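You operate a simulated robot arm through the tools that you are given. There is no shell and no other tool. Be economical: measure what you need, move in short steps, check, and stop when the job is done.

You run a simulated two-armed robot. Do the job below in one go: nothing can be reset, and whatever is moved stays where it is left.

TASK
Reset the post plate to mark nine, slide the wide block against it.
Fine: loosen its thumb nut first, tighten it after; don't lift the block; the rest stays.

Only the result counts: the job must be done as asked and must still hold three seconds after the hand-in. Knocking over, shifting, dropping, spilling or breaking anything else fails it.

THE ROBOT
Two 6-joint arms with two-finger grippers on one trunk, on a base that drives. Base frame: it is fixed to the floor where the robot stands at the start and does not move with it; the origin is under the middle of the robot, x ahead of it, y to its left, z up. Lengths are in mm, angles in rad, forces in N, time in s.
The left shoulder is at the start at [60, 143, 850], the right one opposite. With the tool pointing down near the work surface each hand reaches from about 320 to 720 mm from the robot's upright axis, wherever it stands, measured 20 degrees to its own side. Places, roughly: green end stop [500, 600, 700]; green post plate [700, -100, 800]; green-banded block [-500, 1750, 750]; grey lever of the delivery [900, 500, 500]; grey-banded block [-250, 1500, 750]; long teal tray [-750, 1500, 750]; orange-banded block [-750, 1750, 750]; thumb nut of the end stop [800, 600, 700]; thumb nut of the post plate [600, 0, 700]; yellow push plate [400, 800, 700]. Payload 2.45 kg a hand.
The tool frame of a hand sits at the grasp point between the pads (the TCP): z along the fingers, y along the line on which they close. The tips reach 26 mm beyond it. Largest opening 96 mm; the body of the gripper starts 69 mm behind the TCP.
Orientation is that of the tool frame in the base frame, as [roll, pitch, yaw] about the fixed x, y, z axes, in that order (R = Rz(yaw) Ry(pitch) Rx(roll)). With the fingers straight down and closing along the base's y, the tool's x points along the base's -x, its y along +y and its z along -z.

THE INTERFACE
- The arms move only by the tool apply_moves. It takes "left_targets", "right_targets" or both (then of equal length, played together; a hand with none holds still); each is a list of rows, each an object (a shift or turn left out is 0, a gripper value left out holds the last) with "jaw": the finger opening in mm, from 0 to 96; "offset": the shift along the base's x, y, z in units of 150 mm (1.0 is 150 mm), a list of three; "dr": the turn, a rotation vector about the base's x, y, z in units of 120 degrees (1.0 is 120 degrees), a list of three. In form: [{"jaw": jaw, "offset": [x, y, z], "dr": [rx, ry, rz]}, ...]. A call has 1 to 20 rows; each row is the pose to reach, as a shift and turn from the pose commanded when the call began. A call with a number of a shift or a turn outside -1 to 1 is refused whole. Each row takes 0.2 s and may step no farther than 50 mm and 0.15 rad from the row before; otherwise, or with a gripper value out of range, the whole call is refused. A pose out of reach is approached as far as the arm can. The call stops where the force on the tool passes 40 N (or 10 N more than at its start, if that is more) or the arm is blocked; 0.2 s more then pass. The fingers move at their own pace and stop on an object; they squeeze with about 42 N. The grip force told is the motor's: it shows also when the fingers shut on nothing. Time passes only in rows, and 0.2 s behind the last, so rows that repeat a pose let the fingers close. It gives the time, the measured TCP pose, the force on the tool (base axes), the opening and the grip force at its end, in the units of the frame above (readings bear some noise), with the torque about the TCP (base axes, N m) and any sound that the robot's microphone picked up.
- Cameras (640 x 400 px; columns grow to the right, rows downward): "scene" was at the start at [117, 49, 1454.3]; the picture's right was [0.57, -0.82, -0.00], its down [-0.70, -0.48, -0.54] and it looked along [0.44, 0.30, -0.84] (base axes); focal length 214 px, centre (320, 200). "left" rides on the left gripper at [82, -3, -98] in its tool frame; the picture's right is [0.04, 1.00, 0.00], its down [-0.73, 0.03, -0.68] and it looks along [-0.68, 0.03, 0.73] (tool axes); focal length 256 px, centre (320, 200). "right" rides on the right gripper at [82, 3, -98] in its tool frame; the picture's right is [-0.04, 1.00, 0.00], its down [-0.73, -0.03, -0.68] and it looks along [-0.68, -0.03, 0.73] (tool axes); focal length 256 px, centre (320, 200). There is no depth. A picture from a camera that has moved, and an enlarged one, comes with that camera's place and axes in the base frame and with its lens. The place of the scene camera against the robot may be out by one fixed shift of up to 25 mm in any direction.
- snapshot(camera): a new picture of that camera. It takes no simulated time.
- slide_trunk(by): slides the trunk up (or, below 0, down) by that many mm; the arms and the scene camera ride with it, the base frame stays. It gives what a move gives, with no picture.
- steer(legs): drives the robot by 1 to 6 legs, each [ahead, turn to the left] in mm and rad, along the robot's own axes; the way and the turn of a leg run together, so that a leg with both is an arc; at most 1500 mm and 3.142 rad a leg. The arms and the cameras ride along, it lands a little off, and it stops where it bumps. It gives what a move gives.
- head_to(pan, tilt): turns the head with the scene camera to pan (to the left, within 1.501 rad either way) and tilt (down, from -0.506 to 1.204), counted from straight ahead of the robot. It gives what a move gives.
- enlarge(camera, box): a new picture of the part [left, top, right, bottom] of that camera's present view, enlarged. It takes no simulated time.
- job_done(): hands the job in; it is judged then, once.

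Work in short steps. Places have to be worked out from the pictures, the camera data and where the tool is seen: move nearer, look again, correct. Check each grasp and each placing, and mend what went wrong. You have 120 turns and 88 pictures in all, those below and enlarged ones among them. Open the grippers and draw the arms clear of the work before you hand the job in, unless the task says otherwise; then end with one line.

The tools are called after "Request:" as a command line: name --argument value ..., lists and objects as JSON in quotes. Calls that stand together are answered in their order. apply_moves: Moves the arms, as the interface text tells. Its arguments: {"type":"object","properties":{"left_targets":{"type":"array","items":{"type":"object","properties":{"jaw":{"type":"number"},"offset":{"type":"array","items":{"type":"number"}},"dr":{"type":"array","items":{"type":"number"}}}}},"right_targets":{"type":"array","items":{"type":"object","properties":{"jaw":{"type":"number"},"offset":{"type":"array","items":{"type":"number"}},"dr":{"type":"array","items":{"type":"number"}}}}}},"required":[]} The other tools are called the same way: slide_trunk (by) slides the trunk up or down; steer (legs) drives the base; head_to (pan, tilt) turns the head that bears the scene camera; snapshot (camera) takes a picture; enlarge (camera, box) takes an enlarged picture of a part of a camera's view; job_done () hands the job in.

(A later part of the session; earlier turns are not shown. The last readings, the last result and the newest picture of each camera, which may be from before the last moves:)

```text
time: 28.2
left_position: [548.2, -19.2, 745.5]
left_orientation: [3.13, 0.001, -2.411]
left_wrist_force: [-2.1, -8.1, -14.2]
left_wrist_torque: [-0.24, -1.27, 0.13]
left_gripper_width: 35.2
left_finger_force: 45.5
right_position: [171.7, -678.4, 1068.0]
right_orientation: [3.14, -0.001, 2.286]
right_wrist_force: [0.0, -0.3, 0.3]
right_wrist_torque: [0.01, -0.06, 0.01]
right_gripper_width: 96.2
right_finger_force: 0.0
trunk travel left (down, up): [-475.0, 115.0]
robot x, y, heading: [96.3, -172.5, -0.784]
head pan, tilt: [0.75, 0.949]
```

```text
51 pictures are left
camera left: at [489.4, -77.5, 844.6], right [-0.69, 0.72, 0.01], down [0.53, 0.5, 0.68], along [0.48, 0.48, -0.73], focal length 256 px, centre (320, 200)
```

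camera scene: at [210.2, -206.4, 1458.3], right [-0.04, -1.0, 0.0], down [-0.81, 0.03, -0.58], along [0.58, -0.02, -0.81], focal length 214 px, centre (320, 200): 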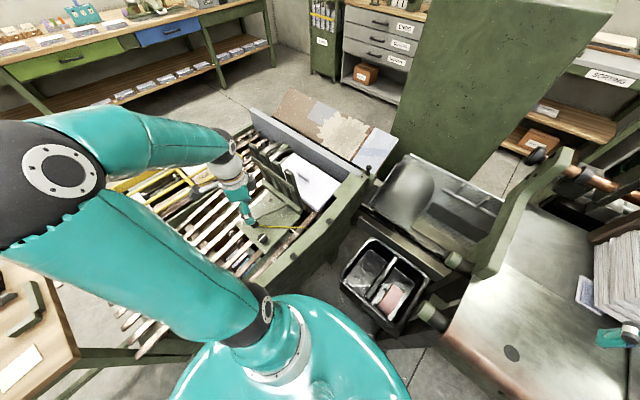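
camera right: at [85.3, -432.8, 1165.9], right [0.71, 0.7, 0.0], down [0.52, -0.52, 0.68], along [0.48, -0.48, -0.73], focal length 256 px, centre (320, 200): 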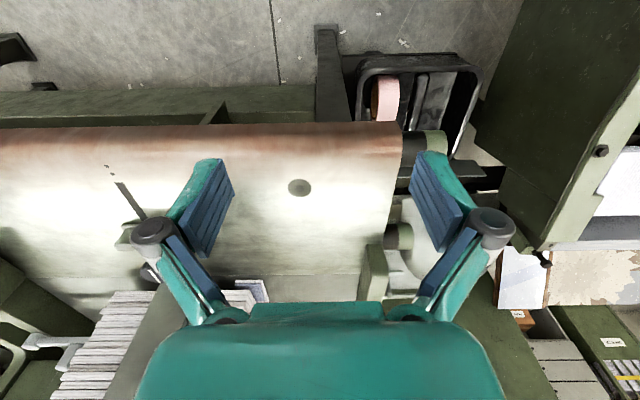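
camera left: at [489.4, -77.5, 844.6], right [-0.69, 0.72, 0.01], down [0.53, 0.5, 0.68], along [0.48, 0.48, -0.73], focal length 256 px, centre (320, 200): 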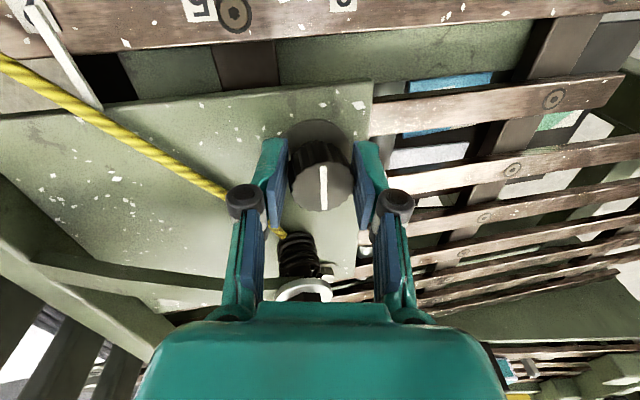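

The knob slipped slightly in the fingers at the end, perhaps at its loose stop, and the pull met little force. I pull 15 mm more and compare the pointer.

Request:
apply_moves --left_targets '[{"offset": [-0.025, 0.025, 0.003]}, {"offset": [-0.05, 0.05, 0.003]}, {"offset": [-0.07, 0.07, 0.003]}]'

Request:
snapshot --camera "left"

```text
time: 28.8
left_position: [541.4, -13.4, 745.9]
left_orientation: [3.13, -0.006, -2.417]
left_wrist_force: [4.9, 1.0, -32.1]
left_wrist_torque: [-0.25, -0.92, 0.06]
left_gripper_width: 35.1
left_finger_force: 45.0
right_position: [171.7, -677.9, 1069.7]
right_orientation: [-3.14, -0.001, 2.287]
right_wrist_force: [0.6, -0.2, 0.3]
right_wrist_torque: [-0.05, -0.01, -0.01]
right_gripper_width: 96.2
right_finger_force: 0.1
trunk travel left (down, up): [-475.0, 115.0]
robot x, y, heading: [93.9, -174.5, -0.786]
head pan, tilt: [0.75, 0.949]
stopped in row 2 (left hand): the force on the tool passed its limit at 42 N (the readings are from after the stop); the commanded pose is now the measured one
```

```text
50 pictures are left
camera left: at [484.2, -71.6, 844.0], right [-0.69, 0.72, 0.01], down [0.54, 0.5, 0.68], along [0.48, 0.47, -0.74], focal length 256 px, centre (320, 200)
```

left: 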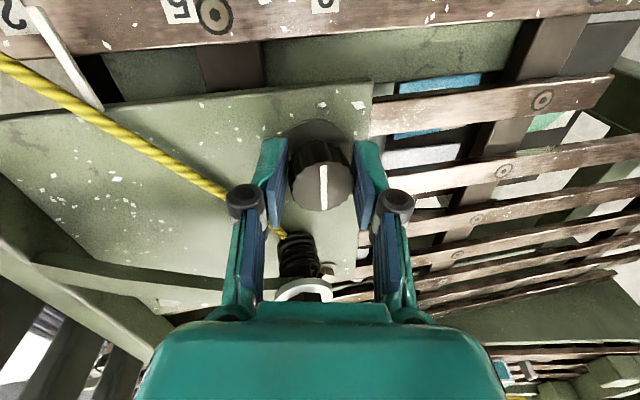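

The plate slides with the hand. I lower 2 mm to relieve the vertical load and pull on about 75 mm.

Request:
apply_moves --left_targets '[{"offset": [0, 0, -0.012]}, {"offset": [-0.04, 0.04, -0.012]}, {"offset": [-0.09, 0.09, -0.012]}, {"offset": [-0.14, 0.14, -0.012]}, {"offset": [-0.19, 0.19, -0.012]}, {"offset": [-0.24, 0.24, -0.012]}, {"offset": [-0.29, 0.29, -0.012]}, {"offset": [-0.35, 0.35, -0.012]}]'

Request:
snapshot --camera "left"

```text
time: 29.6
left_position: [530.2, -2.8, 743.1]
left_orientation: [3.129, -0.007, -2.42]
left_wrist_force: [5.7, 3.7, -38.8]
left_wrist_torque: [-0.12, -0.9, 0.08]
left_gripper_width: 34.9
left_finger_force: 45.9
right_position: [172.0, -675.9, 1069.8]
right_orientation: [-3.139, -0.001, 2.287]
right_wrist_force: [-0.3, 0.1, 0.4]
right_wrist_torque: [-0.03, 0.0, 0.0]
right_gripper_width: 96.0
right_finger_force: 0.0
trunk travel left (down, up): [-475.0, 115.0]
robot x, y, heading: [98.9, -172.3, -0.786]
head pan, tilt: [0.75, 0.949]
stopped in row 4 (left hand): the force on the tool passed its limit at 44 N (the readings are from after the stop); the commanded pose is now the measured one
```

```text
49 pictures are left
camera left: at [471.8, -59.5, 841.6], right [-0.69, 0.72, 0.01], down [0.54, 0.5, 0.67], along [0.48, 0.47, -0.74], focal length 256 px, centre (320, 200)
```

left: 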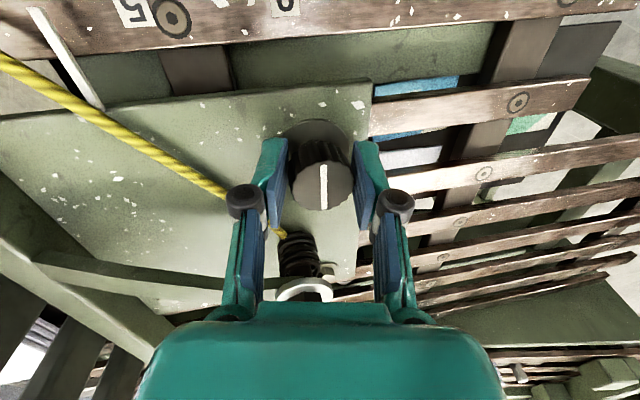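

The load is downward on the tool though I lowered, so the slats seem to slope down toward here. I lower 4 mm and read the force.

Request:
apply_moves --left_targets '[{"offset": [0, 0, -0.013]}, {"offset": [0, 0, -0.026]}]'

```text
time: 30.2
left_position: [528.2, -0.7, 743.1]
left_orientation: [3.132, 0.0, -2.417]
left_wrist_force: [7.2, 7.8, 15.5]
left_wrist_torque: [-1.14, 0.23, -0.16]
left_gripper_width: 35.1
left_finger_force: 44.9
right_position: [169.8, -677.9, 1072.1]
right_orientation: [-3.14, 0.0, 2.287]
right_wrist_force: [0.2, -0.4, -0.5]
right_wrist_torque: [-0.03, -0.01, 0.02]
right_gripper_width: 96.1
right_finger_force: 0.2
trunk travel left (down, up): [-475.0, 115.0]
robot x, y, heading: [97.3, -173.3, -0.79]
head pan, tilt: [0.75, 0.949]
```

Stiffness is about 14 N/mm, giving a slope near -0.2. I continue along the slope in small steps.

Request:
apply_moves --left_targets '[{"offset": [-0.04, 0.04, -0.007]}, {"offset": [-0.08, 0.08, -0.016]}, {"offset": [-0.12, 0.12, -0.027]}, {"offset": [-0.16, 0.16, -0.037]}]'

Request:
snapshot --camera "left"

```text
time: 31.2
left_position: [502.6, 23.5, 737.1]
left_orientation: [3.132, 0.0, -2.419]
left_wrist_force: [8.3, 13.7, 31.0]
left_wrist_torque: [-0.2, -0.5, 0.0]
left_gripper_width: 35.1
left_finger_force: 45.3
right_position: [169.5, -678.1, 1070.3]
right_orientation: [3.141, 0.0, 2.286]
right_wrist_force: [-0.5, 0.1, -0.9]
right_wrist_torque: [-0.03, -0.02, -0.01]
right_gripper_width: 95.9
right_finger_force: 0.0
trunk travel left (down, up): [-475.0, 115.0]
robot x, y, heading: [97.3, -172.0, -0.79]
head pan, tilt: [0.75, 0.949]
```

```text
48 pictures are left
camera left: at [445.1, -35.3, 834.0], right [-0.69, 0.72, 0.01], down [0.53, 0.5, 0.68], along [0.48, 0.48, -0.73], focal length 256 px, centre (320, 200)
```

left: 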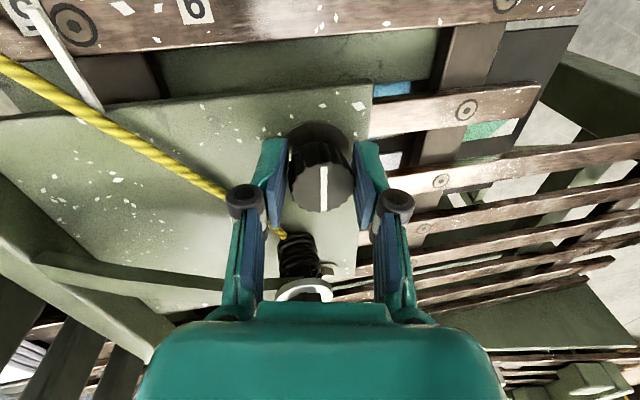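

The pointer has passed to mark 5. I raise 2 mm and continue another 45 mm or so.

Request:
apply_moves --left_targets '[{"offset": [0, 0, 0.013]}, {"offset": [-0.04, 0.04, 0.006]}, {"offset": [-0.08, 0.08, -0.002]}, {"offset": [-0.12, 0.12, -0.01]}, {"offset": [-0.16, 0.16, -0.018]}, {"offset": [-0.2, 0.2, -0.025]}]'

Request:
snapshot --camera "left"

```text
time: 32.6
left_position: [475.6, 50.8, 728.9]
left_orientation: [3.134, -0.028, -2.42]
left_wrist_force: [-25.6, -30.2, -14.9]
left_wrist_torque: [-0.73, -0.38, -0.08]
left_gripper_width: 35.1
left_finger_force: 44.7
left hand out of reach, approached as far as the arm can: row 3, 4, 5, 6
right_position: [169.0, -680.2, 1068.8]
right_orientation: [3.137, -0.003, 2.285]
right_wrist_force: [-0.2, -0.3, -1.5]
right_wrist_torque: [-0.01, 0.01, 0.01]
right_gripper_width: 95.8
right_finger_force: 0.0
trunk travel left (down, up): [-475.0, 115.0]
robot x, y, heading: [95.5, -168.9, -0.788]
head pan, tilt: [0.75, 0.949]
```

```text
47 pictures are left
camera left: at [419.1, -5.4, 829.4], right [-0.69, 0.72, 0.01], down [0.55, 0.51, 0.66], along [0.47, 0.46, -0.75], focal length 256 px, centre (320, 200)
```

left: 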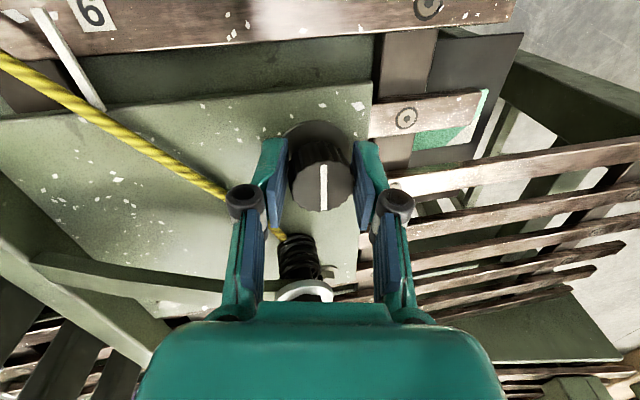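

The arm is folded too close here; the pointer is about 20 mm short of 9. I release the knob, lift, and plan to reposition the robot.

Request:
apply_moves --left_targets '[{"jaw": 58}, {"jaw": 58}, {"jaw": 58, "offset": [0, 0, 0.1]}, {"offset": [0, 0, 0.35]}, {"offset": [0, 0, 0.65]}, {"offset": [0, 0, 0.95]}]'

Request:
snapshot --camera "left"

Request:
snapshot --camera "scene"

```text
time: 34.0
left_position: [481.4, 57.9, 874.2]
left_orientation: [3.13, -0.005, -2.418]
left_wrist_force: [0.4, -0.6, 1.3]
left_wrist_torque: [0.04, 0.01, 0.0]
left_gripper_width: 57.9
left_finger_force: 0.0
left hand out of reach, approached as far as the arm can: row 3, 4
right_position: [171.1, -677.4, 1070.4]
right_orientation: [3.139, -0.001, 2.286]
right_wrist_force: [0.9, -0.2, 0.5]
right_wrist_torque: [0.02, -0.04, -0.02]
right_gripper_width: 96.1
right_finger_force: 0.1
trunk travel left (down, up): [-475.0, 115.0]
robot x, y, heading: [93.0, -172.9, -0.789]
head pan, tilt: [0.75, 0.949]
```

```text
46 pictures are left
camera left: at [423.8, -0.4, 973.3], right [-0.69, 0.72, 0.01], down [0.54, 0.5, 0.68], along [0.48, 0.47, -0.74], focal length 256 px, centre (320, 200)
```

left: 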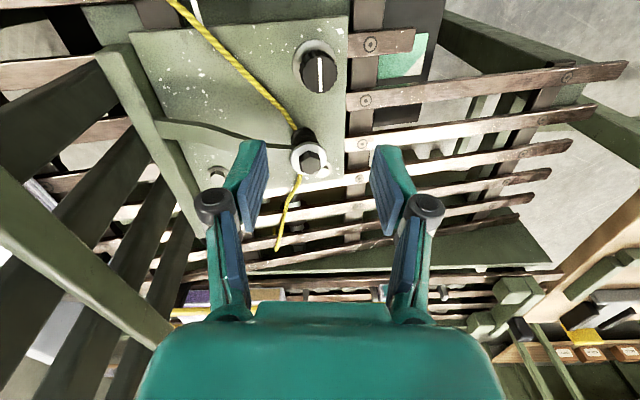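

```text
45 pictures are left
camera scene: at [209.2, -206.7, 1458.3], right [-0.04, -1.0, 0.0], down [-0.81, 0.03, -0.58], along [0.58, -0.02, -0.81], focal length 214 px, centre (320, 200)
```

scene: 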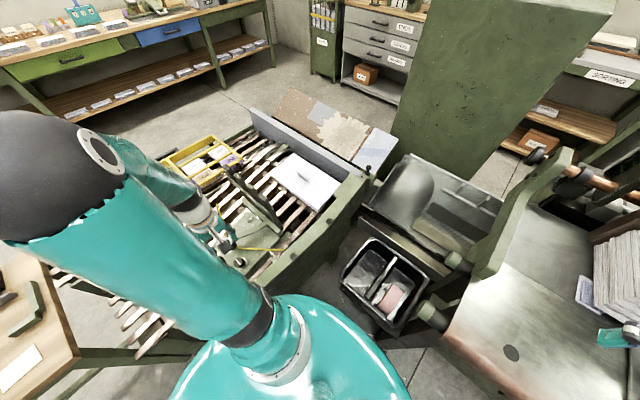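

I raise the hand more, then lower the trunk 100 mm, which should unfold the arm for the near knob.

Request:
apply_moves --left_targets '[{"offset": [0, 0, 0.3]}, {"offset": [0, 0, 0.6]}]'

Request:
slide_trunk --by -100

Request:
apply_moves --left_targets '[{"offset": [-0.08, 0.03, 0]}, {"offset": [-0.133, 0.05, 0]}]'

```text
time: 34.6
left_position: [482.0, 55.9, 964.0]
left_orientation: [3.131, -0.005, -2.421]
left_wrist_force: [0.8, 0.0, 0.1]
left_wrist_torque: [0.01, -0.03, 0.01]
left_gripper_width: 58.1
left_finger_force: 0.1
right_position: [171.5, -678.3, 1069.5]
right_orientation: [3.139, 0.0, 2.286]
right_wrist_force: [0.6, -0.4, 0.3]
right_wrist_torque: [0.0, -0.02, -0.02]
right_gripper_width: 95.8
right_finger_force: 0.0
trunk travel left (down, up): [-475.0, 115.0]
robot x, y, heading: [96.8, -169.9, -0.787]
head pan, tilt: [0.75, 0.949]
```

```text
time: 35.9
left_position: [483.3, 55.7, 864.4]
left_orientation: [3.13, -0.005, -2.417]
left_wrist_force: [0.0, -0.1, -0.3]
left_wrist_torque: [-0.01, -0.03, -0.01]
left_gripper_width: 57.9
left_finger_force: 0.0
right_position: [170.7, -677.2, 971.0]
right_orientation: [-3.141, -0.001, 2.286]
right_wrist_force: [0.3, -0.3, -0.5]
right_wrist_torque: [-0.01, 0.0, -0.02]
right_gripper_width: 95.9
right_finger_force: 0.0
trunk travel left (down, up): [-375.0, 215.0]
robot x, y, heading: [94.4, -168.2, -0.791]
head pan, tilt: [0.75, 0.949]
```

```text
time: 36.5
left_position: [463.3, 63.4, 863.6]
left_orientation: [3.13, -0.003, -2.419]
left_wrist_force: [0.0, -0.4, 0.0]
left_wrist_torque: [0.02, -0.04, -0.03]
left_gripper_width: 57.9
left_finger_force: 0.0
right_position: [170.5, -678.9, 969.8]
right_orientation: [3.141, 0.0, 2.286]
right_wrist_force: [0.5, 0.5, -0.5]
right_wrist_torque: [0.01, -0.04, -0.01]
right_gripper_width: 96.4
right_finger_force: 0.1
trunk travel left (down, up): [-375.0, 215.0]
robot x, y, heading: [94.3, -170.8, -0.784]
head pan, tilt: [0.75, 0.949]
```

No reach complaint now. I move above the knob and down to about z 775, then check the centring.

Request:
apply_moves --left_targets '[{"offset": [0.071, -0.086, -0.2]}, {"offset": [0.071, -0.086, -0.4]}, {"offset": [0.071, -0.086, -0.6]}]'

Request:
snapshot --camera "left"

```text
time: 37.3
left_position: [471.5, 49.1, 773.7]
left_orientation: [3.13, -0.004, -2.418]
left_wrist_force: [-0.5, 0.4, 0.2]
left_wrist_torque: [0.01, -0.02, -0.03]
left_gripper_width: 57.9
left_finger_force: 0.0
right_position: [170.7, -678.1, 969.8]
right_orientation: [3.141, 0.001, 2.286]
right_wrist_force: [0.2, -0.2, -0.1]
right_wrist_torque: [0.03, 0.0, 0.04]
right_gripper_width: 95.8
right_finger_force: 0.0
trunk travel left (down, up): [-375.0, 215.0]
robot x, y, heading: [95.1, -173.9, -0.792]
head pan, tilt: [0.75, 0.949]
```

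```text
44 pictures are left
camera left: at [413.4, -7.8, 872.0], right [-0.69, 0.72, 0.01], down [0.54, 0.5, 0.68], along [0.48, 0.47, -0.74], focal length 256 px, centre (320, 200)
```

left: 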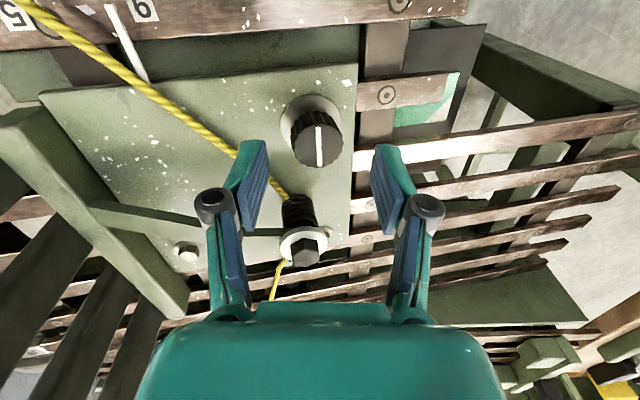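

The knob is centred between the fingers; about 10–15 mm remain to mark 9. I go down and grip again.

Request:
apply_moves --left_targets '[{"jaw": 50, "offset": [0.005, 0.003, -0.15]}, {"jaw": 50, "offset": [0.005, 0.003, -0.29]}, {"jaw": 20, "offset": [0.005, 0.003, -0.29]}, {"jaw": 20, "offset": [0.005, 0.003, -0.29]}, {"jaw": 20, "offset": [0.005, 0.003, -0.29]}, {"jaw": 20, "offset": [0.005, 0.003, -0.29]}]'

Request:
snapshot --camera "left"

```text
time: 38.7
left_position: [482.3, 56.7, 731.9]
left_orientation: [3.131, -0.005, -2.416]
left_wrist_force: [-2.2, 1.1, -6.5]
left_wrist_torque: [-0.1, -0.75, 0.04]
left_gripper_width: 35.2
left_finger_force: 44.7
left hand out of reach, approached as far as the arm can: row 1, 2, 3, 4, 5, 6
right_position: [170.9, -677.6, 971.1]
right_orientation: [3.141, 0.0, 2.287]
right_wrist_force: [-0.2, 0.7, -0.6]
right_wrist_torque: [0.01, -0.06, -0.01]
right_gripper_width: 96.2
right_finger_force: 0.1
trunk travel left (down, up): [-375.0, 215.0]
robot x, y, heading: [99.0, -171.5, -0.788]
head pan, tilt: [0.75, 0.949]
```

```text
43 pictures are left
camera left: at [424.2, -1.6, 830.8], right [-0.69, 0.72, 0.01], down [0.54, 0.5, 0.68], along [0.48, 0.47, -0.74], focal length 256 px, centre (320, 200)
```

left: 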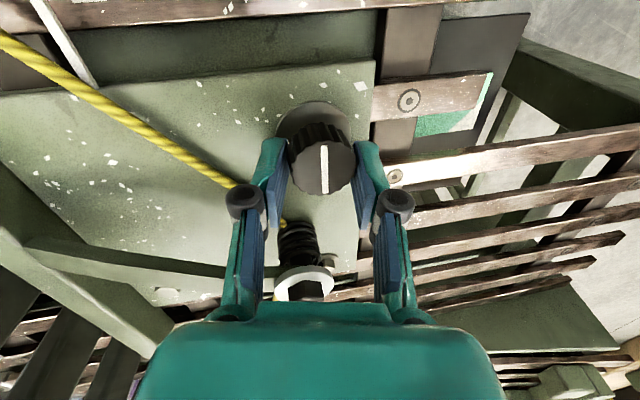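

The inner reach limit is sideways rather than vertical, so the base must move. I release, lift, and back the robot off 120 mm with a left turn.

Request:
apply_moves --left_targets '[{"jaw": 58}, {"jaw": 58}, {"jaw": 58, "offset": [0.0, 0, 0.2]}, {"offset": [0, 0, 0.5]}, {"offset": [0, 0, 0.8]}, {"offset": [0, 0, 1.0]}]'

Request:
apply_moves --left_targets '[{"offset": [0.0, 0, 0.3]}, {"offset": [0, 0, 0.6]}]'

Request:
steer --legs '[[-120, 0], [0, 0.4]]'

```text
time: 40.1
left_position: [482.4, 55.8, 884.1]
left_orientation: [3.131, -0.003, -2.418]
left_wrist_force: [0.2, -0.2, -0.8]
left_wrist_torque: [0.0, -0.01, 0.0]
left_gripper_width: 58.2
left_finger_force: 0.1
right_position: [172.3, -678.0, 970.8]
right_orientation: [3.139, -0.001, 2.288]
right_wrist_force: [-0.2, -0.1, -0.1]
right_wrist_torque: [0.01, 0.0, 0.01]
right_gripper_width: 96.0
right_finger_force: 0.1
trunk travel left (down, up): [-375.0, 215.0]
robot x, y, heading: [94.0, -173.1, -0.787]
head pan, tilt: [0.75, 0.949]
```

```text
time: 40.7
left_position: [480.6, 53.1, 975.1]
left_orientation: [3.13, -0.002, -2.418]
left_wrist_force: [0.7, -0.3, 0.7]
left_wrist_torque: [-0.03, -0.03, 0.0]
left_gripper_width: 57.9
left_finger_force: 0.2
right_position: [170.8, -678.3, 970.2]
right_orientation: [3.139, 0.001, 2.287]
right_wrist_force: [-0.2, 0.5, -0.5]
right_wrist_torque: [-0.03, 0.01, -0.02]
right_gripper_width: 96.0
right_finger_force: 0.0
trunk travel left (down, up): [-375.0, 215.0]
robot x, y, heading: [95.2, -167.7, -0.791]
head pan, tilt: [0.75, 0.949]
```

```text
time: 43.3
left_position: [291.9, 259.3, 974.7]
left_orientation: [3.134, 0.001, -2.056]
left_wrist_force: [0.3, -0.5, -1.0]
left_wrist_torque: [0.05, 0.05, 0.0]
left_gripper_width: 58.1
left_finger_force: 0.1
right_position: [264.5, -535.1, 971.6]
right_orientation: [-3.141, 0.0, 2.65]
right_wrist_force: [0.4, -1.3, -0.7]
right_wrist_torque: [0.05, -0.02, 0.01]
right_gripper_width: 95.9
right_finger_force: 0.1
trunk travel left (down, up): [-375.0, 215.0]
robot x, y, heading: [6.7, -97.2, -0.486]
head pan, tilt: [0.75, 0.949]
stopped in leg 2: the robot was blocked; the commanded pose is now the measured one
```

The robot stands at (7, -97), heading about -0.45, which is enough. I raise the trunk back and check the scene.

Request:
slide_trunk --by 100

Request:
snapshot --camera "scene"

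```text
time: 44.7
left_position: [292.3, 258.0, 1074.1]
left_orientation: [3.134, 0.002, -2.058]
left_wrist_force: [0.7, 0.4, -0.8]
left_wrist_torque: [0.03, -0.03, 0.02]
left_gripper_width: 57.8
left_finger_force: 0.0
right_position: [264.7, -535.3, 1070.9]
right_orientation: [-3.141, -0.001, 2.651]
right_wrist_force: [-0.9, 0.2, 0.4]
right_wrist_torque: [0.02, 0.0, -0.03]
right_gripper_width: 95.9
right_finger_force: 0.1
trunk travel left (down, up): [-475.0, 115.0]
robot x, y, heading: [8.8, -97.4, -0.482]
head pan, tilt: [0.75, 0.949]
```

```text
42 pictures are left
camera scene: at [129.2, -97.4, 1458.3], right [0.26, -0.96, 0.0], down [-0.78, -0.21, -0.58], along [0.56, 0.15, -0.81], focal length 214 px, centre (320, 200)
```

scene: 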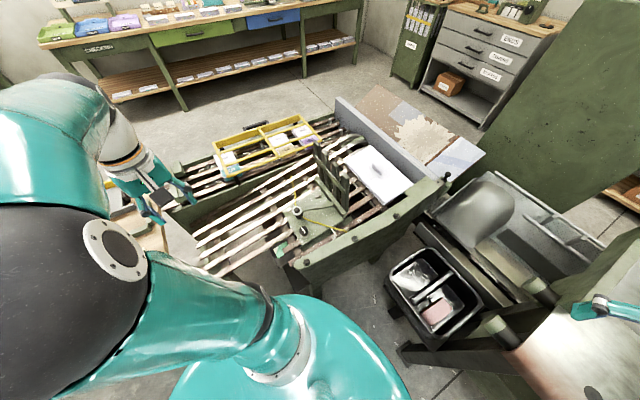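

Everything is undisturbed. I bring the left hand back over the knob in two steps.

Request:
apply_moves --left_targets '[{"offset": [0.2, -0.24, 0]}, {"offset": [0.4, -0.48, 0]}, {"offset": [0.6, -0.72, 0]}, {"offset": [0.8, -0.96, 0]}]'

Request:
apply_moves --left_targets '[{"offset": [0.2, -0.2, -0.15]}, {"offset": [0.41, -0.43, -0.3]}, {"offset": [0.41, -0.43, -0.6]}, {"offset": [0.41, -0.43, -0.9]}]'

Request:
snapshot --camera "left"

```text
time: 45.7
left_position: [411.8, 113.7, 1074.9]
left_orientation: [3.132, 0.001, -2.056]
left_wrist_force: [0.0, 0.0, 0.3]
left_wrist_torque: [0.0, 0.02, 0.04]
left_gripper_width: 58.0
left_finger_force: 0.2
right_position: [265.3, -535.3, 1071.9]
right_orientation: [-3.141, -0.001, 2.651]
right_wrist_force: [0.2, -0.1, 0.4]
right_wrist_torque: [0.02, 0.05, 0.01]
right_gripper_width: 96.0
right_finger_force: 0.1
trunk travel left (down, up): [-475.0, 115.0]
robot x, y, heading: [7.1, -96.6, -0.484]
head pan, tilt: [0.75, 0.949]
```

```text
refused: row 2 steps farther than a row can; nothing moved
```

```text
41 pictures are left
camera left: at [376.6, 38.2, 1173.1], right [-0.9, 0.43, 0.01], down [0.32, 0.66, 0.68], along [0.29, 0.62, -0.73], focal length 256 px, centre (320, 200)
```

left: 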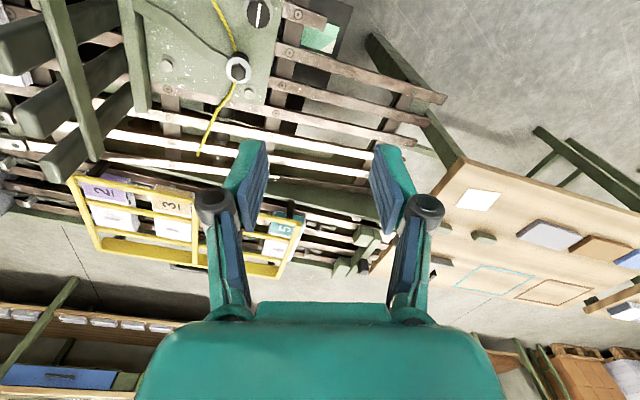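

Step size was slightly too big; I repeat with smaller steps.

Request:
apply_moves --left_targets '[{"offset": [0.2, -0.2, -0.1]}, {"offset": [0.4, -0.4, -0.25]}, {"offset": [0.41, -0.43, -0.55]}, {"offset": [0.41, -0.43, -0.85]}, {"offset": [0.41, -0.43, -1.0]}]'

Request:
apply_moves --left_targets '[{"offset": [0, 0, -0.3]}, {"offset": [0, 0, -0.6]}, {"offset": [0, 0, -0.8]}]'

Request:
snapshot --camera "left"

```text
time: 46.9
left_position: [472.9, 51.1, 926.0]
left_orientation: [3.134, -0.001, -2.057]
left_wrist_force: [-0.5, 0.8, 1.2]
left_wrist_torque: [-0.04, -0.01, 0.01]
left_gripper_width: 58.0
left_finger_force: 0.1
right_position: [263.7, -534.3, 1071.4]
right_orientation: [-3.14, 0.001, 2.652]
right_wrist_force: [0.2, -1.8, 0.7]
right_wrist_torque: [0.0, 0.0, -0.01]
right_gripper_width: 96.2
right_finger_force: 0.0
trunk travel left (down, up): [-475.0, 115.0]
robot x, y, heading: [6.2, -98.4, -0.484]
head pan, tilt: [0.75, 0.949]
```

```text
time: 47.7
left_position: [473.5, 49.1, 804.6]
left_orientation: [3.134, -0.003, -2.059]
left_wrist_force: [-0.2, -0.1, -0.2]
left_wrist_torque: [0.01, 0.03, 0.0]
left_gripper_width: 57.7
left_finger_force: 0.1
right_position: [264.3, -535.0, 1071.7]
right_orientation: [-3.141, -0.001, 2.649]
right_wrist_force: [-0.6, -0.4, -0.4]
right_wrist_torque: [0.02, 0.02, -0.03]
right_gripper_width: 96.1
right_finger_force: 0.0
trunk travel left (down, up): [-475.0, 115.0]
robot x, y, heading: [9.6, -97.1, -0.482]
head pan, tilt: [0.75, 0.949]
```

```text
40 pictures are left
camera left: at [438.9, -25.1, 903.0], right [-0.9, 0.43, 0.01], down [0.32, 0.66, 0.68], along [0.29, 0.61, -0.73], focal length 256 px, centre (320, 200)
```

left: 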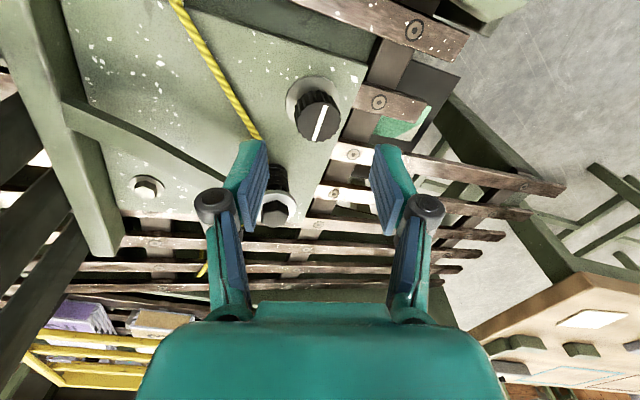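

The knob is at about (475, 48), centred. I descend to z 731 and grip.

Request:
apply_moves --left_targets '[{"jaw": 52, "offset": [0.007, -0.004, -0.25]}, {"jaw": 52, "offset": [0.007, -0.004, -0.485]}, {"jaw": 20, "offset": [0.007, -0.004, -0.485]}, {"jaw": 20, "offset": [0.007, -0.004, -0.485]}, {"jaw": 20, "offset": [0.007, -0.004, -0.485]}]'

Request:
snapshot --camera "left"

```text
time: 48.9
left_position: [474.8, 51.1, 732.5]
left_orientation: [3.134, -0.002, -2.056]
left_wrist_force: [0.7, -1.3, -7.4]
left_wrist_torque: [-0.45, -0.85, 0.04]
left_gripper_width: 34.9
left_finger_force: 45.3
right_position: [264.0, -536.1, 1071.2]
right_orientation: [3.141, 0.0, 2.65]
right_wrist_force: [0.0, 0.2, 0.2]
right_wrist_torque: [-0.03, -0.03, 0.0]
right_gripper_width: 95.8
right_finger_force: 0.1
trunk travel left (down, up): [-475.0, 115.0]
robot x, y, heading: [5.7, -96.3, -0.482]
head pan, tilt: [0.75, 0.949]
```

```text
39 pictures are left
camera left: at [440.4, -24.7, 830.2], right [-0.9, 0.43, 0.01], down [0.32, 0.66, 0.68], along [0.29, 0.61, -0.73], focal length 256 px, centre (320, 200)
```

left: 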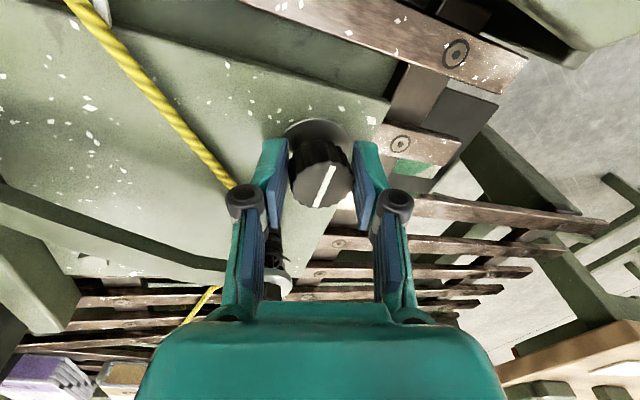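

Firm grip. I pull 11 mm more, then check the pointer against 9 with the right-hand camera placed square to it.

Request:
apply_moves --left_targets '[{"offset": [-0.025, 0.025, -0.005]}, {"offset": [-0.05, 0.05, -0.01]}]' --right_targets '[{"offset": [0.25, 0.2, 0]}, {"offset": [0.5, 0.4, 0]}]'

Request:
apply_moves --right_targets '[{"offset": [0.05, 0.3, 0]}, {"offset": [0.1, 0.6, 0]}, {"offset": [0.1, 0.8, 0]}]'

Request:
snapshot --camera "right"

```text
time: 49.5
left_position: [466.7, 57.2, 730.6]
left_orientation: [3.131, 0.0, -2.059]
left_wrist_force: [3.4, -2.1, -10.5]
left_wrist_torque: [-1.01, 0.28, -0.17]
left_gripper_width: 35.2
left_finger_force: 44.4
right_position: [338.8, -475.2, 1071.7]
right_orientation: [3.141, 0.001, 2.647]
right_wrist_force: [0.3, -0.6, -0.1]
right_wrist_torque: [-0.01, -0.04, 0.01]
right_gripper_width: 95.8
right_finger_force: 0.1
trunk travel left (down, up): [-475.0, 115.0]
robot x, y, heading: [7.5, -95.7, -0.48]
head pan, tilt: [0.75, 0.949]
```

```text
time: 50.3
left_position: [466.9, 56.9, 730.6]
left_orientation: [3.133, -0.003, -2.058]
left_wrist_force: [0.2, 0.1, -11.1]
left_wrist_torque: [-0.72, -0.45, -0.01]
left_gripper_width: 35.2
left_finger_force: 45.2
right_position: [354.5, -355.4, 1071.5]
right_orientation: [3.14, 0.001, 2.65]
right_wrist_force: [0.2, 0.1, 0.3]
right_wrist_torque: [0.0, -0.01, -0.02]
right_gripper_width: 96.2
right_finger_force: 0.1
trunk travel left (down, up): [-475.0, 115.0]
robot x, y, heading: [3.4, -94.9, -0.484]
head pan, tilt: [0.75, 0.949]
```

```text
38 pictures are left
camera right: at [284.1, -315.1, 1169.3], right [0.51, 0.86, 0.0], down [0.63, -0.37, 0.68], along [0.59, -0.34, -0.73], focal length 256 px, centre (320, 200)
```

right: 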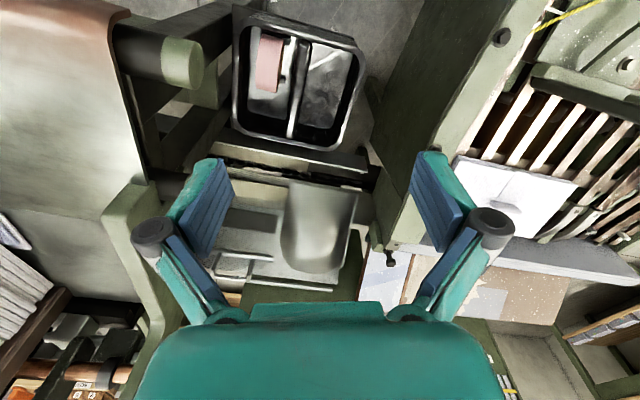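

The pointer is out of view to the right; I turn the right hand left by about 0.9 rad and shift it a little.

Request:
apply_moves --right_targets '[{"offset": [-0.04, 0.04, 0], "dr": [0, 0, 0.07]}, {"offset": [-0.08, 0.08, 0], "dr": [0, 0, 0.14]}, {"offset": [-0.12, 0.12, 0], "dr": [0, 0, 0.21]}, {"offset": [-0.16, 0.16, 0], "dr": [0, 0, 0.28]}, {"offset": [-0.2, 0.2, 0], "dr": [0, 0, 0.35]}, {"offset": [-0.23, 0.23, 0], "dr": [0, 0, 0.42]}]'

Request:
snapshot --camera "right"

```text
time: 51.7
left_position: [466.4, 56.2, 730.3]
left_orientation: [3.132, -0.001, -2.058]
left_wrist_force: [-3.0, -1.8, -15.3]
left_wrist_torque: [-0.3, -0.59, 0.03]
left_gripper_width: 35.3
left_finger_force: 45.3
right_position: [320.0, -320.6, 1071.5]
right_orientation: [-3.141, 0.001, -2.751]
right_wrist_force: [0.7, 0.4, 0.0]
right_wrist_torque: [-0.04, 0.0, 0.03]
right_gripper_width: 95.9
right_finger_force: 0.0
trunk travel left (down, up): [-475.0, 115.0]
robot x, y, heading: [6.1, -99.7, -0.484]
head pan, tilt: [0.75, 0.949]
```

```text
37 pictures are left
camera right: at [243.7, -350.3, 1169.0], right [-0.34, 0.94, 0.0], down [0.69, 0.25, 0.68], along [0.64, 0.23, -0.73], focal length 256 px, centre (320, 200)
```

right: 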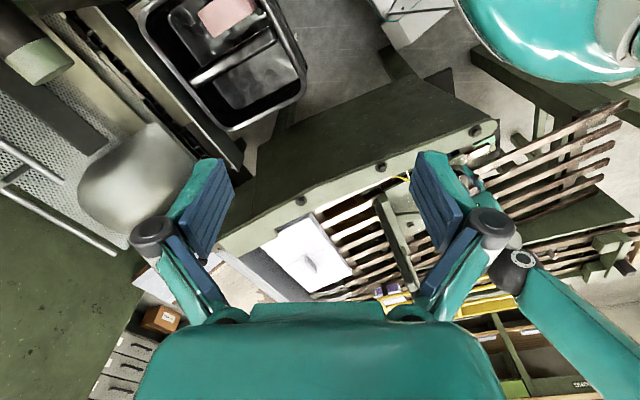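

The panel and a finger hide the mark, so I move the right camera 150 mm farther in over the slats.

Request:
apply_moves --right_targets '[{"jaw": 96, "offset": [0.23, 0.23, 0]}, {"offset": [0.46, 0.46, 0]}, {"offset": [0.69, 0.69, 0]}, {"offset": [0.8, 0.8, 0]}]'

Request:
snapshot --camera "right"

```text
time: 52.7
left_position: [467.2, 58.1, 729.7]
left_orientation: [3.132, -0.002, -2.058]
left_wrist_force: [-3.5, -4.1, -23.0]
left_wrist_torque: [0.01, -0.53, 0.1]
left_gripper_width: 35.4
left_finger_force: 45.8
right_position: [441.2, -208.9, 1079.5]
right_orientation: [3.138, 0.02, -2.771]
right_wrist_force: [0.4, 0.0, 0.3]
right_wrist_torque: [0.0, -0.03, -0.03]
right_gripper_width: 96.1
right_finger_force: 0.1
trunk travel left (down, up): [-475.0, 115.0]
robot x, y, heading: [5.6, -97.5, -0.485]
head pan, tilt: [0.75, 0.949]
```

```text
36 pictures are left
camera right: at [363.1, -238.3, 1176.4], right [-0.33, 0.95, 0.0], down [0.68, 0.23, 0.69], along [0.66, 0.23, -0.72], focal length 256 px, centre (320, 200)
```

right: 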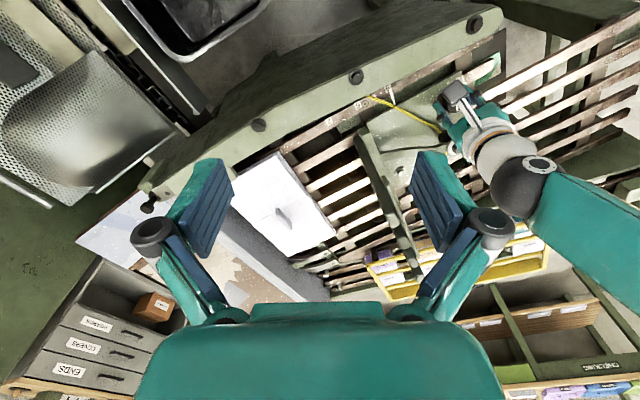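

The pointer is in view now near (392, 95); I enlarge it.

Request:
enlarge --camera "right" --box '[336, 70, 416, 120]'

```text
8.00 times, centred on (376, 95) of right
camera zoom: at [363.1, -238.3, 1176.4], right [-0.33, 0.95, 0.0], down [0.68, 0.23, 0.69], along [0.66, 0.23, -0.72], focal length 2048 px, centre (-128, 1040)
```

zoom: 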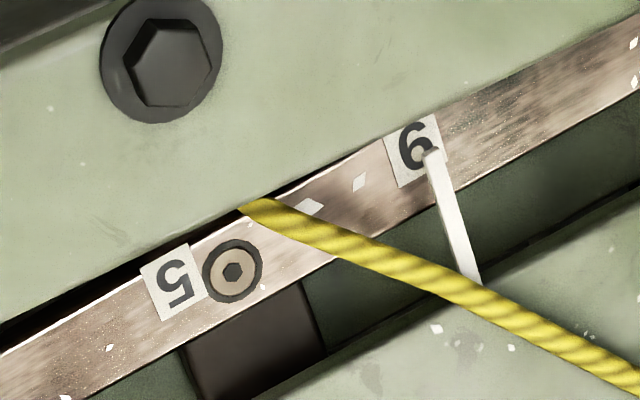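

The pointer is at 9 but about 2–3 mm past the label's middle. I push back 2 mm and look again.

Request:
apply_moves --left_targets '[{"offset": [0.005, -0.005, -0.003]}, {"offset": [0.0105, -0.0105, -0.005]}]'

Request:
enlarge --camera "right" --box '[356, 75, 412, 110]'

```text
time: 53.3
left_position: [468.9, 55.2, 730.6]
left_orientation: [3.136, 0.001, -2.056]
left_wrist_force: [-5.5, 5.3, 1.9]
left_wrist_torque: [-0.67, 0.09, -0.06]
left_gripper_width: 35.1
left_finger_force: 45.4
right_position: [439.7, -208.4, 1078.3]
right_orientation: [3.137, 0.017, -2.771]
right_wrist_force: [0.3, 0.1, -0.2]
right_wrist_torque: [-0.01, 0.03, 0.01]
right_gripper_width: 95.9
right_finger_force: 0.1
trunk travel left (down, up): [-475.0, 115.0]
robot x, y, heading: [5.6, -99.2, -0.485]
head pan, tilt: [0.75, 0.949]
```

```text
11.43 times, centred on (384, 92) of right
camera zoom: at [361.6, -238.1, 1175.6], right [-0.33, 0.95, 0.0], down [0.68, 0.23, 0.69], along [0.65, 0.23, -0.72], focal length 2926 px, centre (-411, 1429)
```

zoom: 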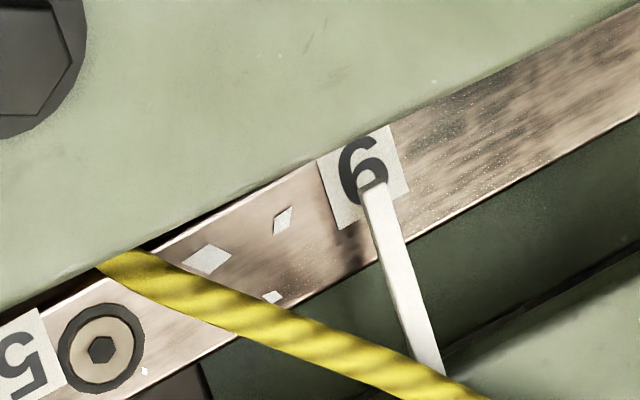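

Now the pointer is within about 1 mm of the 9's middle. I tighten clockwise in steps, watching torque and drift.

Request:
apply_moves --left_targets '[{"dr": [0, 0, -0.06]}, {"dr": [0, 0, -0.12]}, {"dr": [0, 0, -0.18]}, {"dr": [0, 0, -0.24]}, {"dr": [0, 0, -0.3]}, {"dr": [0, 0, -0.36]}, {"dr": [0, 0, -0.42]}]'

Request:
enlarge --camera "right" --box '[356, 60, 516, 160]'

Request:
snapshot --camera "left"

```text
time: 54.9
left_position: [468.3, 55.8, 731.2]
left_orientation: [3.136, -0.001, -2.938]
left_wrist_force: [0.6, 12.6, 10.5]
left_wrist_torque: [-0.11, -0.82, 0.08]
left_gripper_width: 35.0
left_finger_force: 45.0
right_position: [439.8, -209.9, 1076.6]
right_orientation: [3.14, 0.014, -2.77]
right_wrist_force: [-0.3, -0.7, -0.1]
right_wrist_torque: [0.01, 0.02, 0.01]
right_gripper_width: 95.8
right_finger_force: 0.0
trunk travel left (down, up): [-475.0, 115.0]
robot x, y, heading: [11.2, -97.3, -0.485]
head pan, tilt: [0.75, 0.949]
```

```text
4.00 times, centred on (436, 110) of right
camera zoom: at [362.3, -238.1, 1173.2], right [-0.33, 0.95, 0.0], down [0.69, 0.23, 0.69], along [0.65, 0.23, -0.72], focal length 1024 px, centre (-144, 560)
```

zoom: 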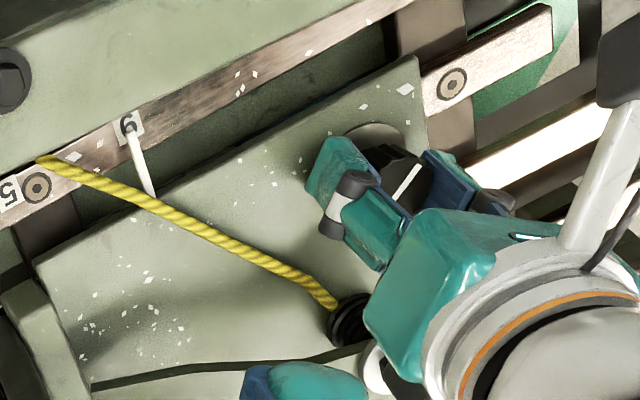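

```text
32 pictures are left
camera left: at [388.9, 35.2, 828.1], right [-0.24, 0.97, 0.01], down [0.71, 0.17, 0.68], along [0.66, 0.17, -0.73], focal length 256 px, centre (320, 200)
```

left: 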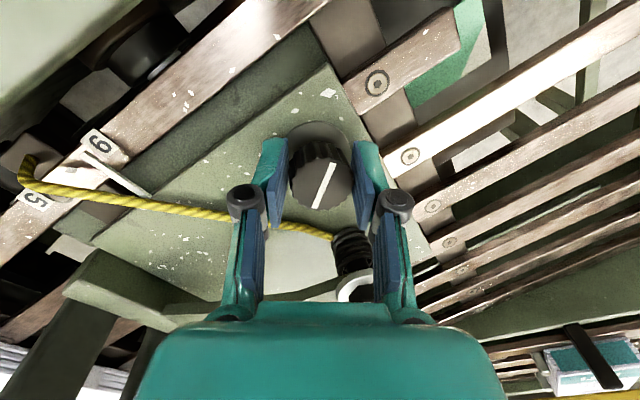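

The knob turns with the hand and the pointer holds at 9. I continue clockwise.

Request:
apply_moves --left_targets '[{"dr": [0, 0, -0.06]}, {"dr": [0, 0, -0.12]}, {"dr": [0, 0, -0.18]}, {"dr": [0, 0, -0.24]}, {"dr": [0, 0, -0.3]}, {"dr": [0, 0, -0.36]}, {"dr": [0, 0, -0.42]}, {"dr": [0, 0, -0.48]}]'

Request:
snapshot --camera "left"

```text
time: 56.7
left_position: [469.7, 56.7, 729.0]
left_orientation: [3.135, -0.003, 2.339]
left_wrist_force: [8.0, 21.5, -1.0]
left_wrist_torque: [0.34, -0.16, 0.26]
left_gripper_width: 33.8
left_finger_force: 10.3
right_position: [441.5, -208.9, 1073.8]
right_orientation: [3.138, 0.009, -2.771]
right_wrist_force: [-0.5, 0.7, 0.4]
right_wrist_torque: [-0.02, 0.0, 0.0]
right_gripper_width: 96.1
right_finger_force: 0.2
trunk travel left (down, up): [-475.0, 115.0]
robot x, y, heading: [5.9, -98.5, -0.486]
head pan, tilt: [0.75, 0.949]
```

```text
31 pictures are left
camera left: at [409.6, 112.0, 827.2], right [0.69, 0.72, 0.01], down [0.53, -0.51, 0.68], along [0.49, -0.46, -0.74], focal length 256 px, centre (320, 200)
```

left: 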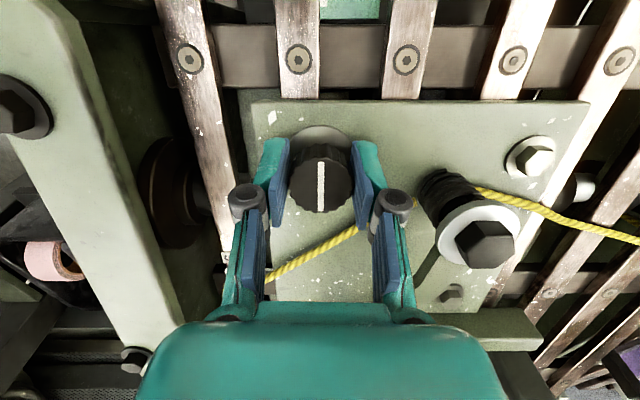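

The line in the knob is back at its original direction and slipped in the fingers at the end, so the nut is tight. I check the pointer, then release.

Request:
apply_moves --left_targets '[{"jaw": 48}, {"jaw": 48}, {"offset": [0, 0, 0.2]}, {"offset": [0, 0, 0.5]}, {"offset": [0, 0, 0.8]}, {"offset": [0, 0, 1.0]}]'

Request:
enlarge --camera "right" --box '[356, 65, 436, 115]'

Request:
snapshot --camera "left"

```text
time: 58.1
left_position: [465.3, 55.2, 880.8]
left_orientation: [3.135, -0.003, 2.337]
left_wrist_force: [0.2, -0.1, 0.1]
left_wrist_torque: [0.0, -0.03, -0.01]
left_gripper_width: 47.9
left_finger_force: 0.0
right_position: [441.1, -211.3, 1073.4]
right_orientation: [3.135, 0.009, -2.77]
right_wrist_force: [0.3, 0.4, -0.3]
right_wrist_torque: [0.0, -0.02, -0.04]
right_gripper_width: 96.0
right_finger_force: 0.0
trunk travel left (down, up): [-475.0, 115.0]
robot x, y, heading: [3.5, -95.4, -0.485]
head pan, tilt: [0.75, 0.949]
```

```text
8.00 times, centred on (396, 90) of right
camera zoom: at [363.8, -239.4, 1170.6], right [-0.32, 0.95, 0.01], down [0.69, 0.23, 0.68], along [0.65, 0.23, -0.73], focal length 2048 px, centre (-288, 1080)
```

zoom: 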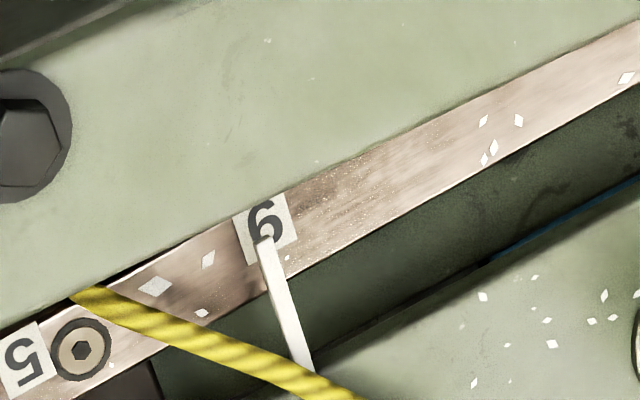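

```text
29 pictures are left
camera left: at [406.0, 110.3, 978.2], right [0.69, 0.72, 0.01], down [0.53, -0.51, 0.68], along [0.49, -0.46, -0.73], focal length 256 px, centre (320, 200)
```

left: 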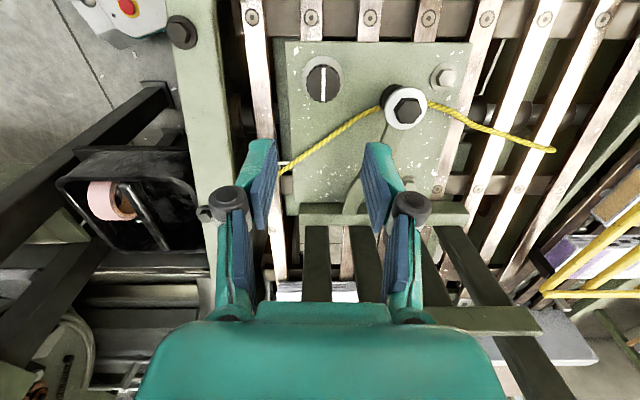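

The pointer seems within 1–2 mm of the 9's middle. One tighter zoom to measure this well.

Request:
enlarge --camera "right" --box '[378, 83, 402, 98]'

```text
16.00 times, centred on (390, 90) of right
camera zoom: at [363.8, -239.4, 1170.6], right [-0.32, 0.95, 0.01], down [0.69, 0.23, 0.68], along [0.65, 0.23, -0.73], focal length 4096 px, centre (-800, 1952)
```

zoom: 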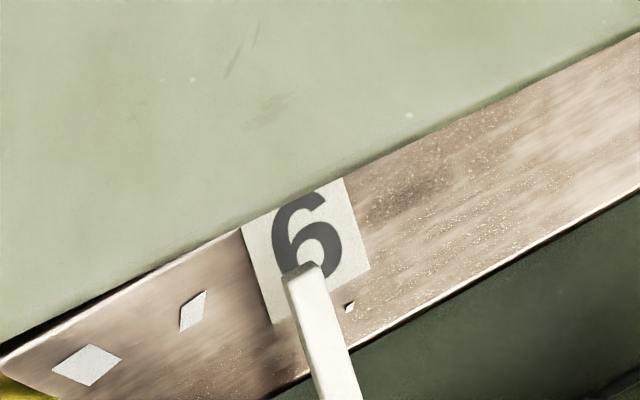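

The pointer is about 1.5 mm from the label middle, good. Next the block: I raise the left hand, draw the right hand back the way it came, and drive ahead again.

Request:
apply_moves --left_targets '[{"offset": [0, 0, 0.25]}, {"offset": [0, 0, 0.5]}, {"offset": [0, 0, 0.75]}, {"offset": [0, 0, 1.0]}]' --right_targets '[{"offset": [-0.2, -0.2, 0]}, {"offset": [-0.4, -0.4, 0]}, {"offset": [-0.6, -0.6, 0]}, {"offset": [-0.8, -0.8, 0]}]'

Request:
apply_moves --right_targets '[{"offset": [0.04, -0.04, 0], "dr": [0, 0, -0.07]}, {"offset": [0.08, -0.08, 0], "dr": [0, 0, -0.14]}, {"offset": [0.12, -0.12, 0], "dr": [0, 0, -0.21]}, {"offset": [0.16, -0.3, 0], "dr": [0, 0, -0.28]}, {"offset": [0.2, -0.5, 0], "dr": [0, 0, -0.35]}, {"offset": [0.2, -0.7, 0], "dr": [0, 0, -0.42]}]'

Request:
steer --legs '[[0, -0.305], [115, 0]]'

Request:
snapshot --camera "scene"

```text
time: 59.1
left_position: [467.9, 56.8, 1029.2]
left_orientation: [3.134, -0.001, 2.34]
left_wrist_force: [0.6, -0.1, 0.7]
left_wrist_torque: [-0.03, -0.05, -0.03]
left_gripper_width: 48.0
left_finger_force: 0.0
right_position: [319.7, -322.1, 1069.1]
right_orientation: [3.141, 0.001, -2.753]
right_wrist_force: [0.7, -0.6, 0.2]
right_wrist_torque: [-0.03, -0.01, 0.0]
right_gripper_width: 96.0
right_finger_force: 0.0
trunk travel left (down, up): [-475.0, 115.0]
robot x, y, heading: [5.2, -98.0, -0.481]
head pan, tilt: [0.75, 0.949]
```

```text
time: 60.5
left_position: [468.6, 54.7, 1028.3]
left_orientation: [3.135, -0.002, 2.341]
left_wrist_force: [-0.4, 0.1, 0.0]
left_wrist_torque: [0.0, 0.0, 0.02]
left_gripper_width: 47.8
left_finger_force: 0.1
right_position: [350.7, -425.6, 1071.5]
right_orientation: [3.141, -0.001, 2.649]
right_wrist_force: [-0.1, 0.7, -0.4]
right_wrist_torque: [0.01, 0.0, -0.01]
right_gripper_width: 96.1
right_finger_force: 0.1
trunk travel left (down, up): [-475.0, 115.0]
robot x, y, heading: [5.7, -101.8, -0.485]
head pan, tilt: [0.75, 0.949]
```

```text
time: 62.8
left_position: [578.8, -176.4, 1027.7]
left_orientation: [3.135, -0.004, 2.034]
left_wrist_force: [0.4, -1.1, -0.2]
left_wrist_torque: [0.06, 0.03, -0.01]
left_gripper_width: 47.6
left_finger_force: 0.1
right_position: [318.9, -599.1, 1071.1]
right_orientation: [-3.14, -0.001, 2.344]
right_wrist_force: [-0.3, 0.0, 0.5]
right_wrist_torque: [0.05, 0.03, -0.01]
right_gripper_width: 95.8
right_finger_force: 0.0
trunk travel left (down, up): [-475.0, 115.0]
robot x, y, heading: [91.2, -183.0, -0.792]
head pan, tilt: [0.75, 0.949]
```

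```text
27 pictures are left
camera scene: at [207.1, -219.2, 1458.0], right [-0.04, -1.0, 0.0], down [-0.81, 0.03, -0.58], along [0.58, -0.02, -0.81], focal length 214 px, centre (320, 200)
```

scene: 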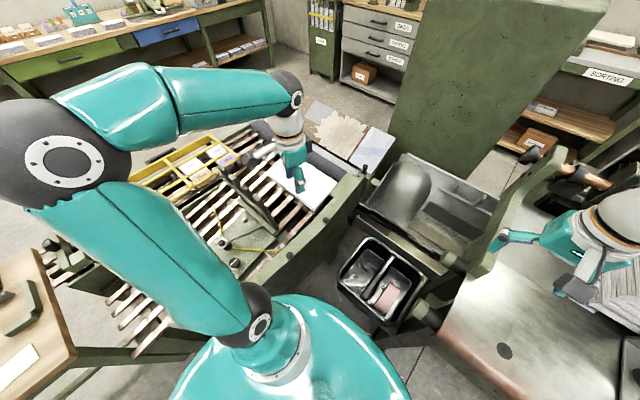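

The robot stands at (91, -183). I move the left hand toward the block and look at the handle.

Request:
apply_moves --left_targets '[{"offset": [0.2, 0, 0]}, {"offset": [0.45, 0, 0]}, {"offset": [0.7, 0, 0]}]'

Request:
snapshot --camera "left"

```text
time: 63.6
left_position: [684.1, -176.7, 1029.8]
left_orientation: [3.136, -0.003, 2.035]
left_wrist_force: [0.7, 0.3, -0.1]
left_wrist_torque: [0.0, 0.01, 0.0]
left_gripper_width: 48.2
left_finger_force: 0.0
right_position: [316.8, -597.8, 1071.2]
right_orientation: [-3.141, -0.002, 2.343]
right_wrist_force: [-0.4, 0.4, -0.4]
right_wrist_torque: [0.0, 0.04, 0.02]
right_gripper_width: 96.1
right_finger_force: 0.1
trunk travel left (down, up): [-475.0, 115.0]
robot x, y, heading: [93.6, -183.8, -0.792]
head pan, tilt: [0.75, 0.949]
```

```text
26 pictures are left
camera left: at [643.9, -106.7, 1127.9], right [0.88, 0.48, 0.01], down [0.35, -0.65, 0.68], along [0.33, -0.59, -0.74], focal length 256 px, centre (320, 200)
```

left: 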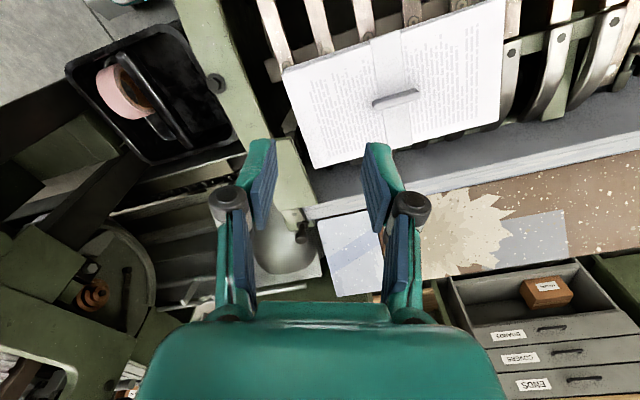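

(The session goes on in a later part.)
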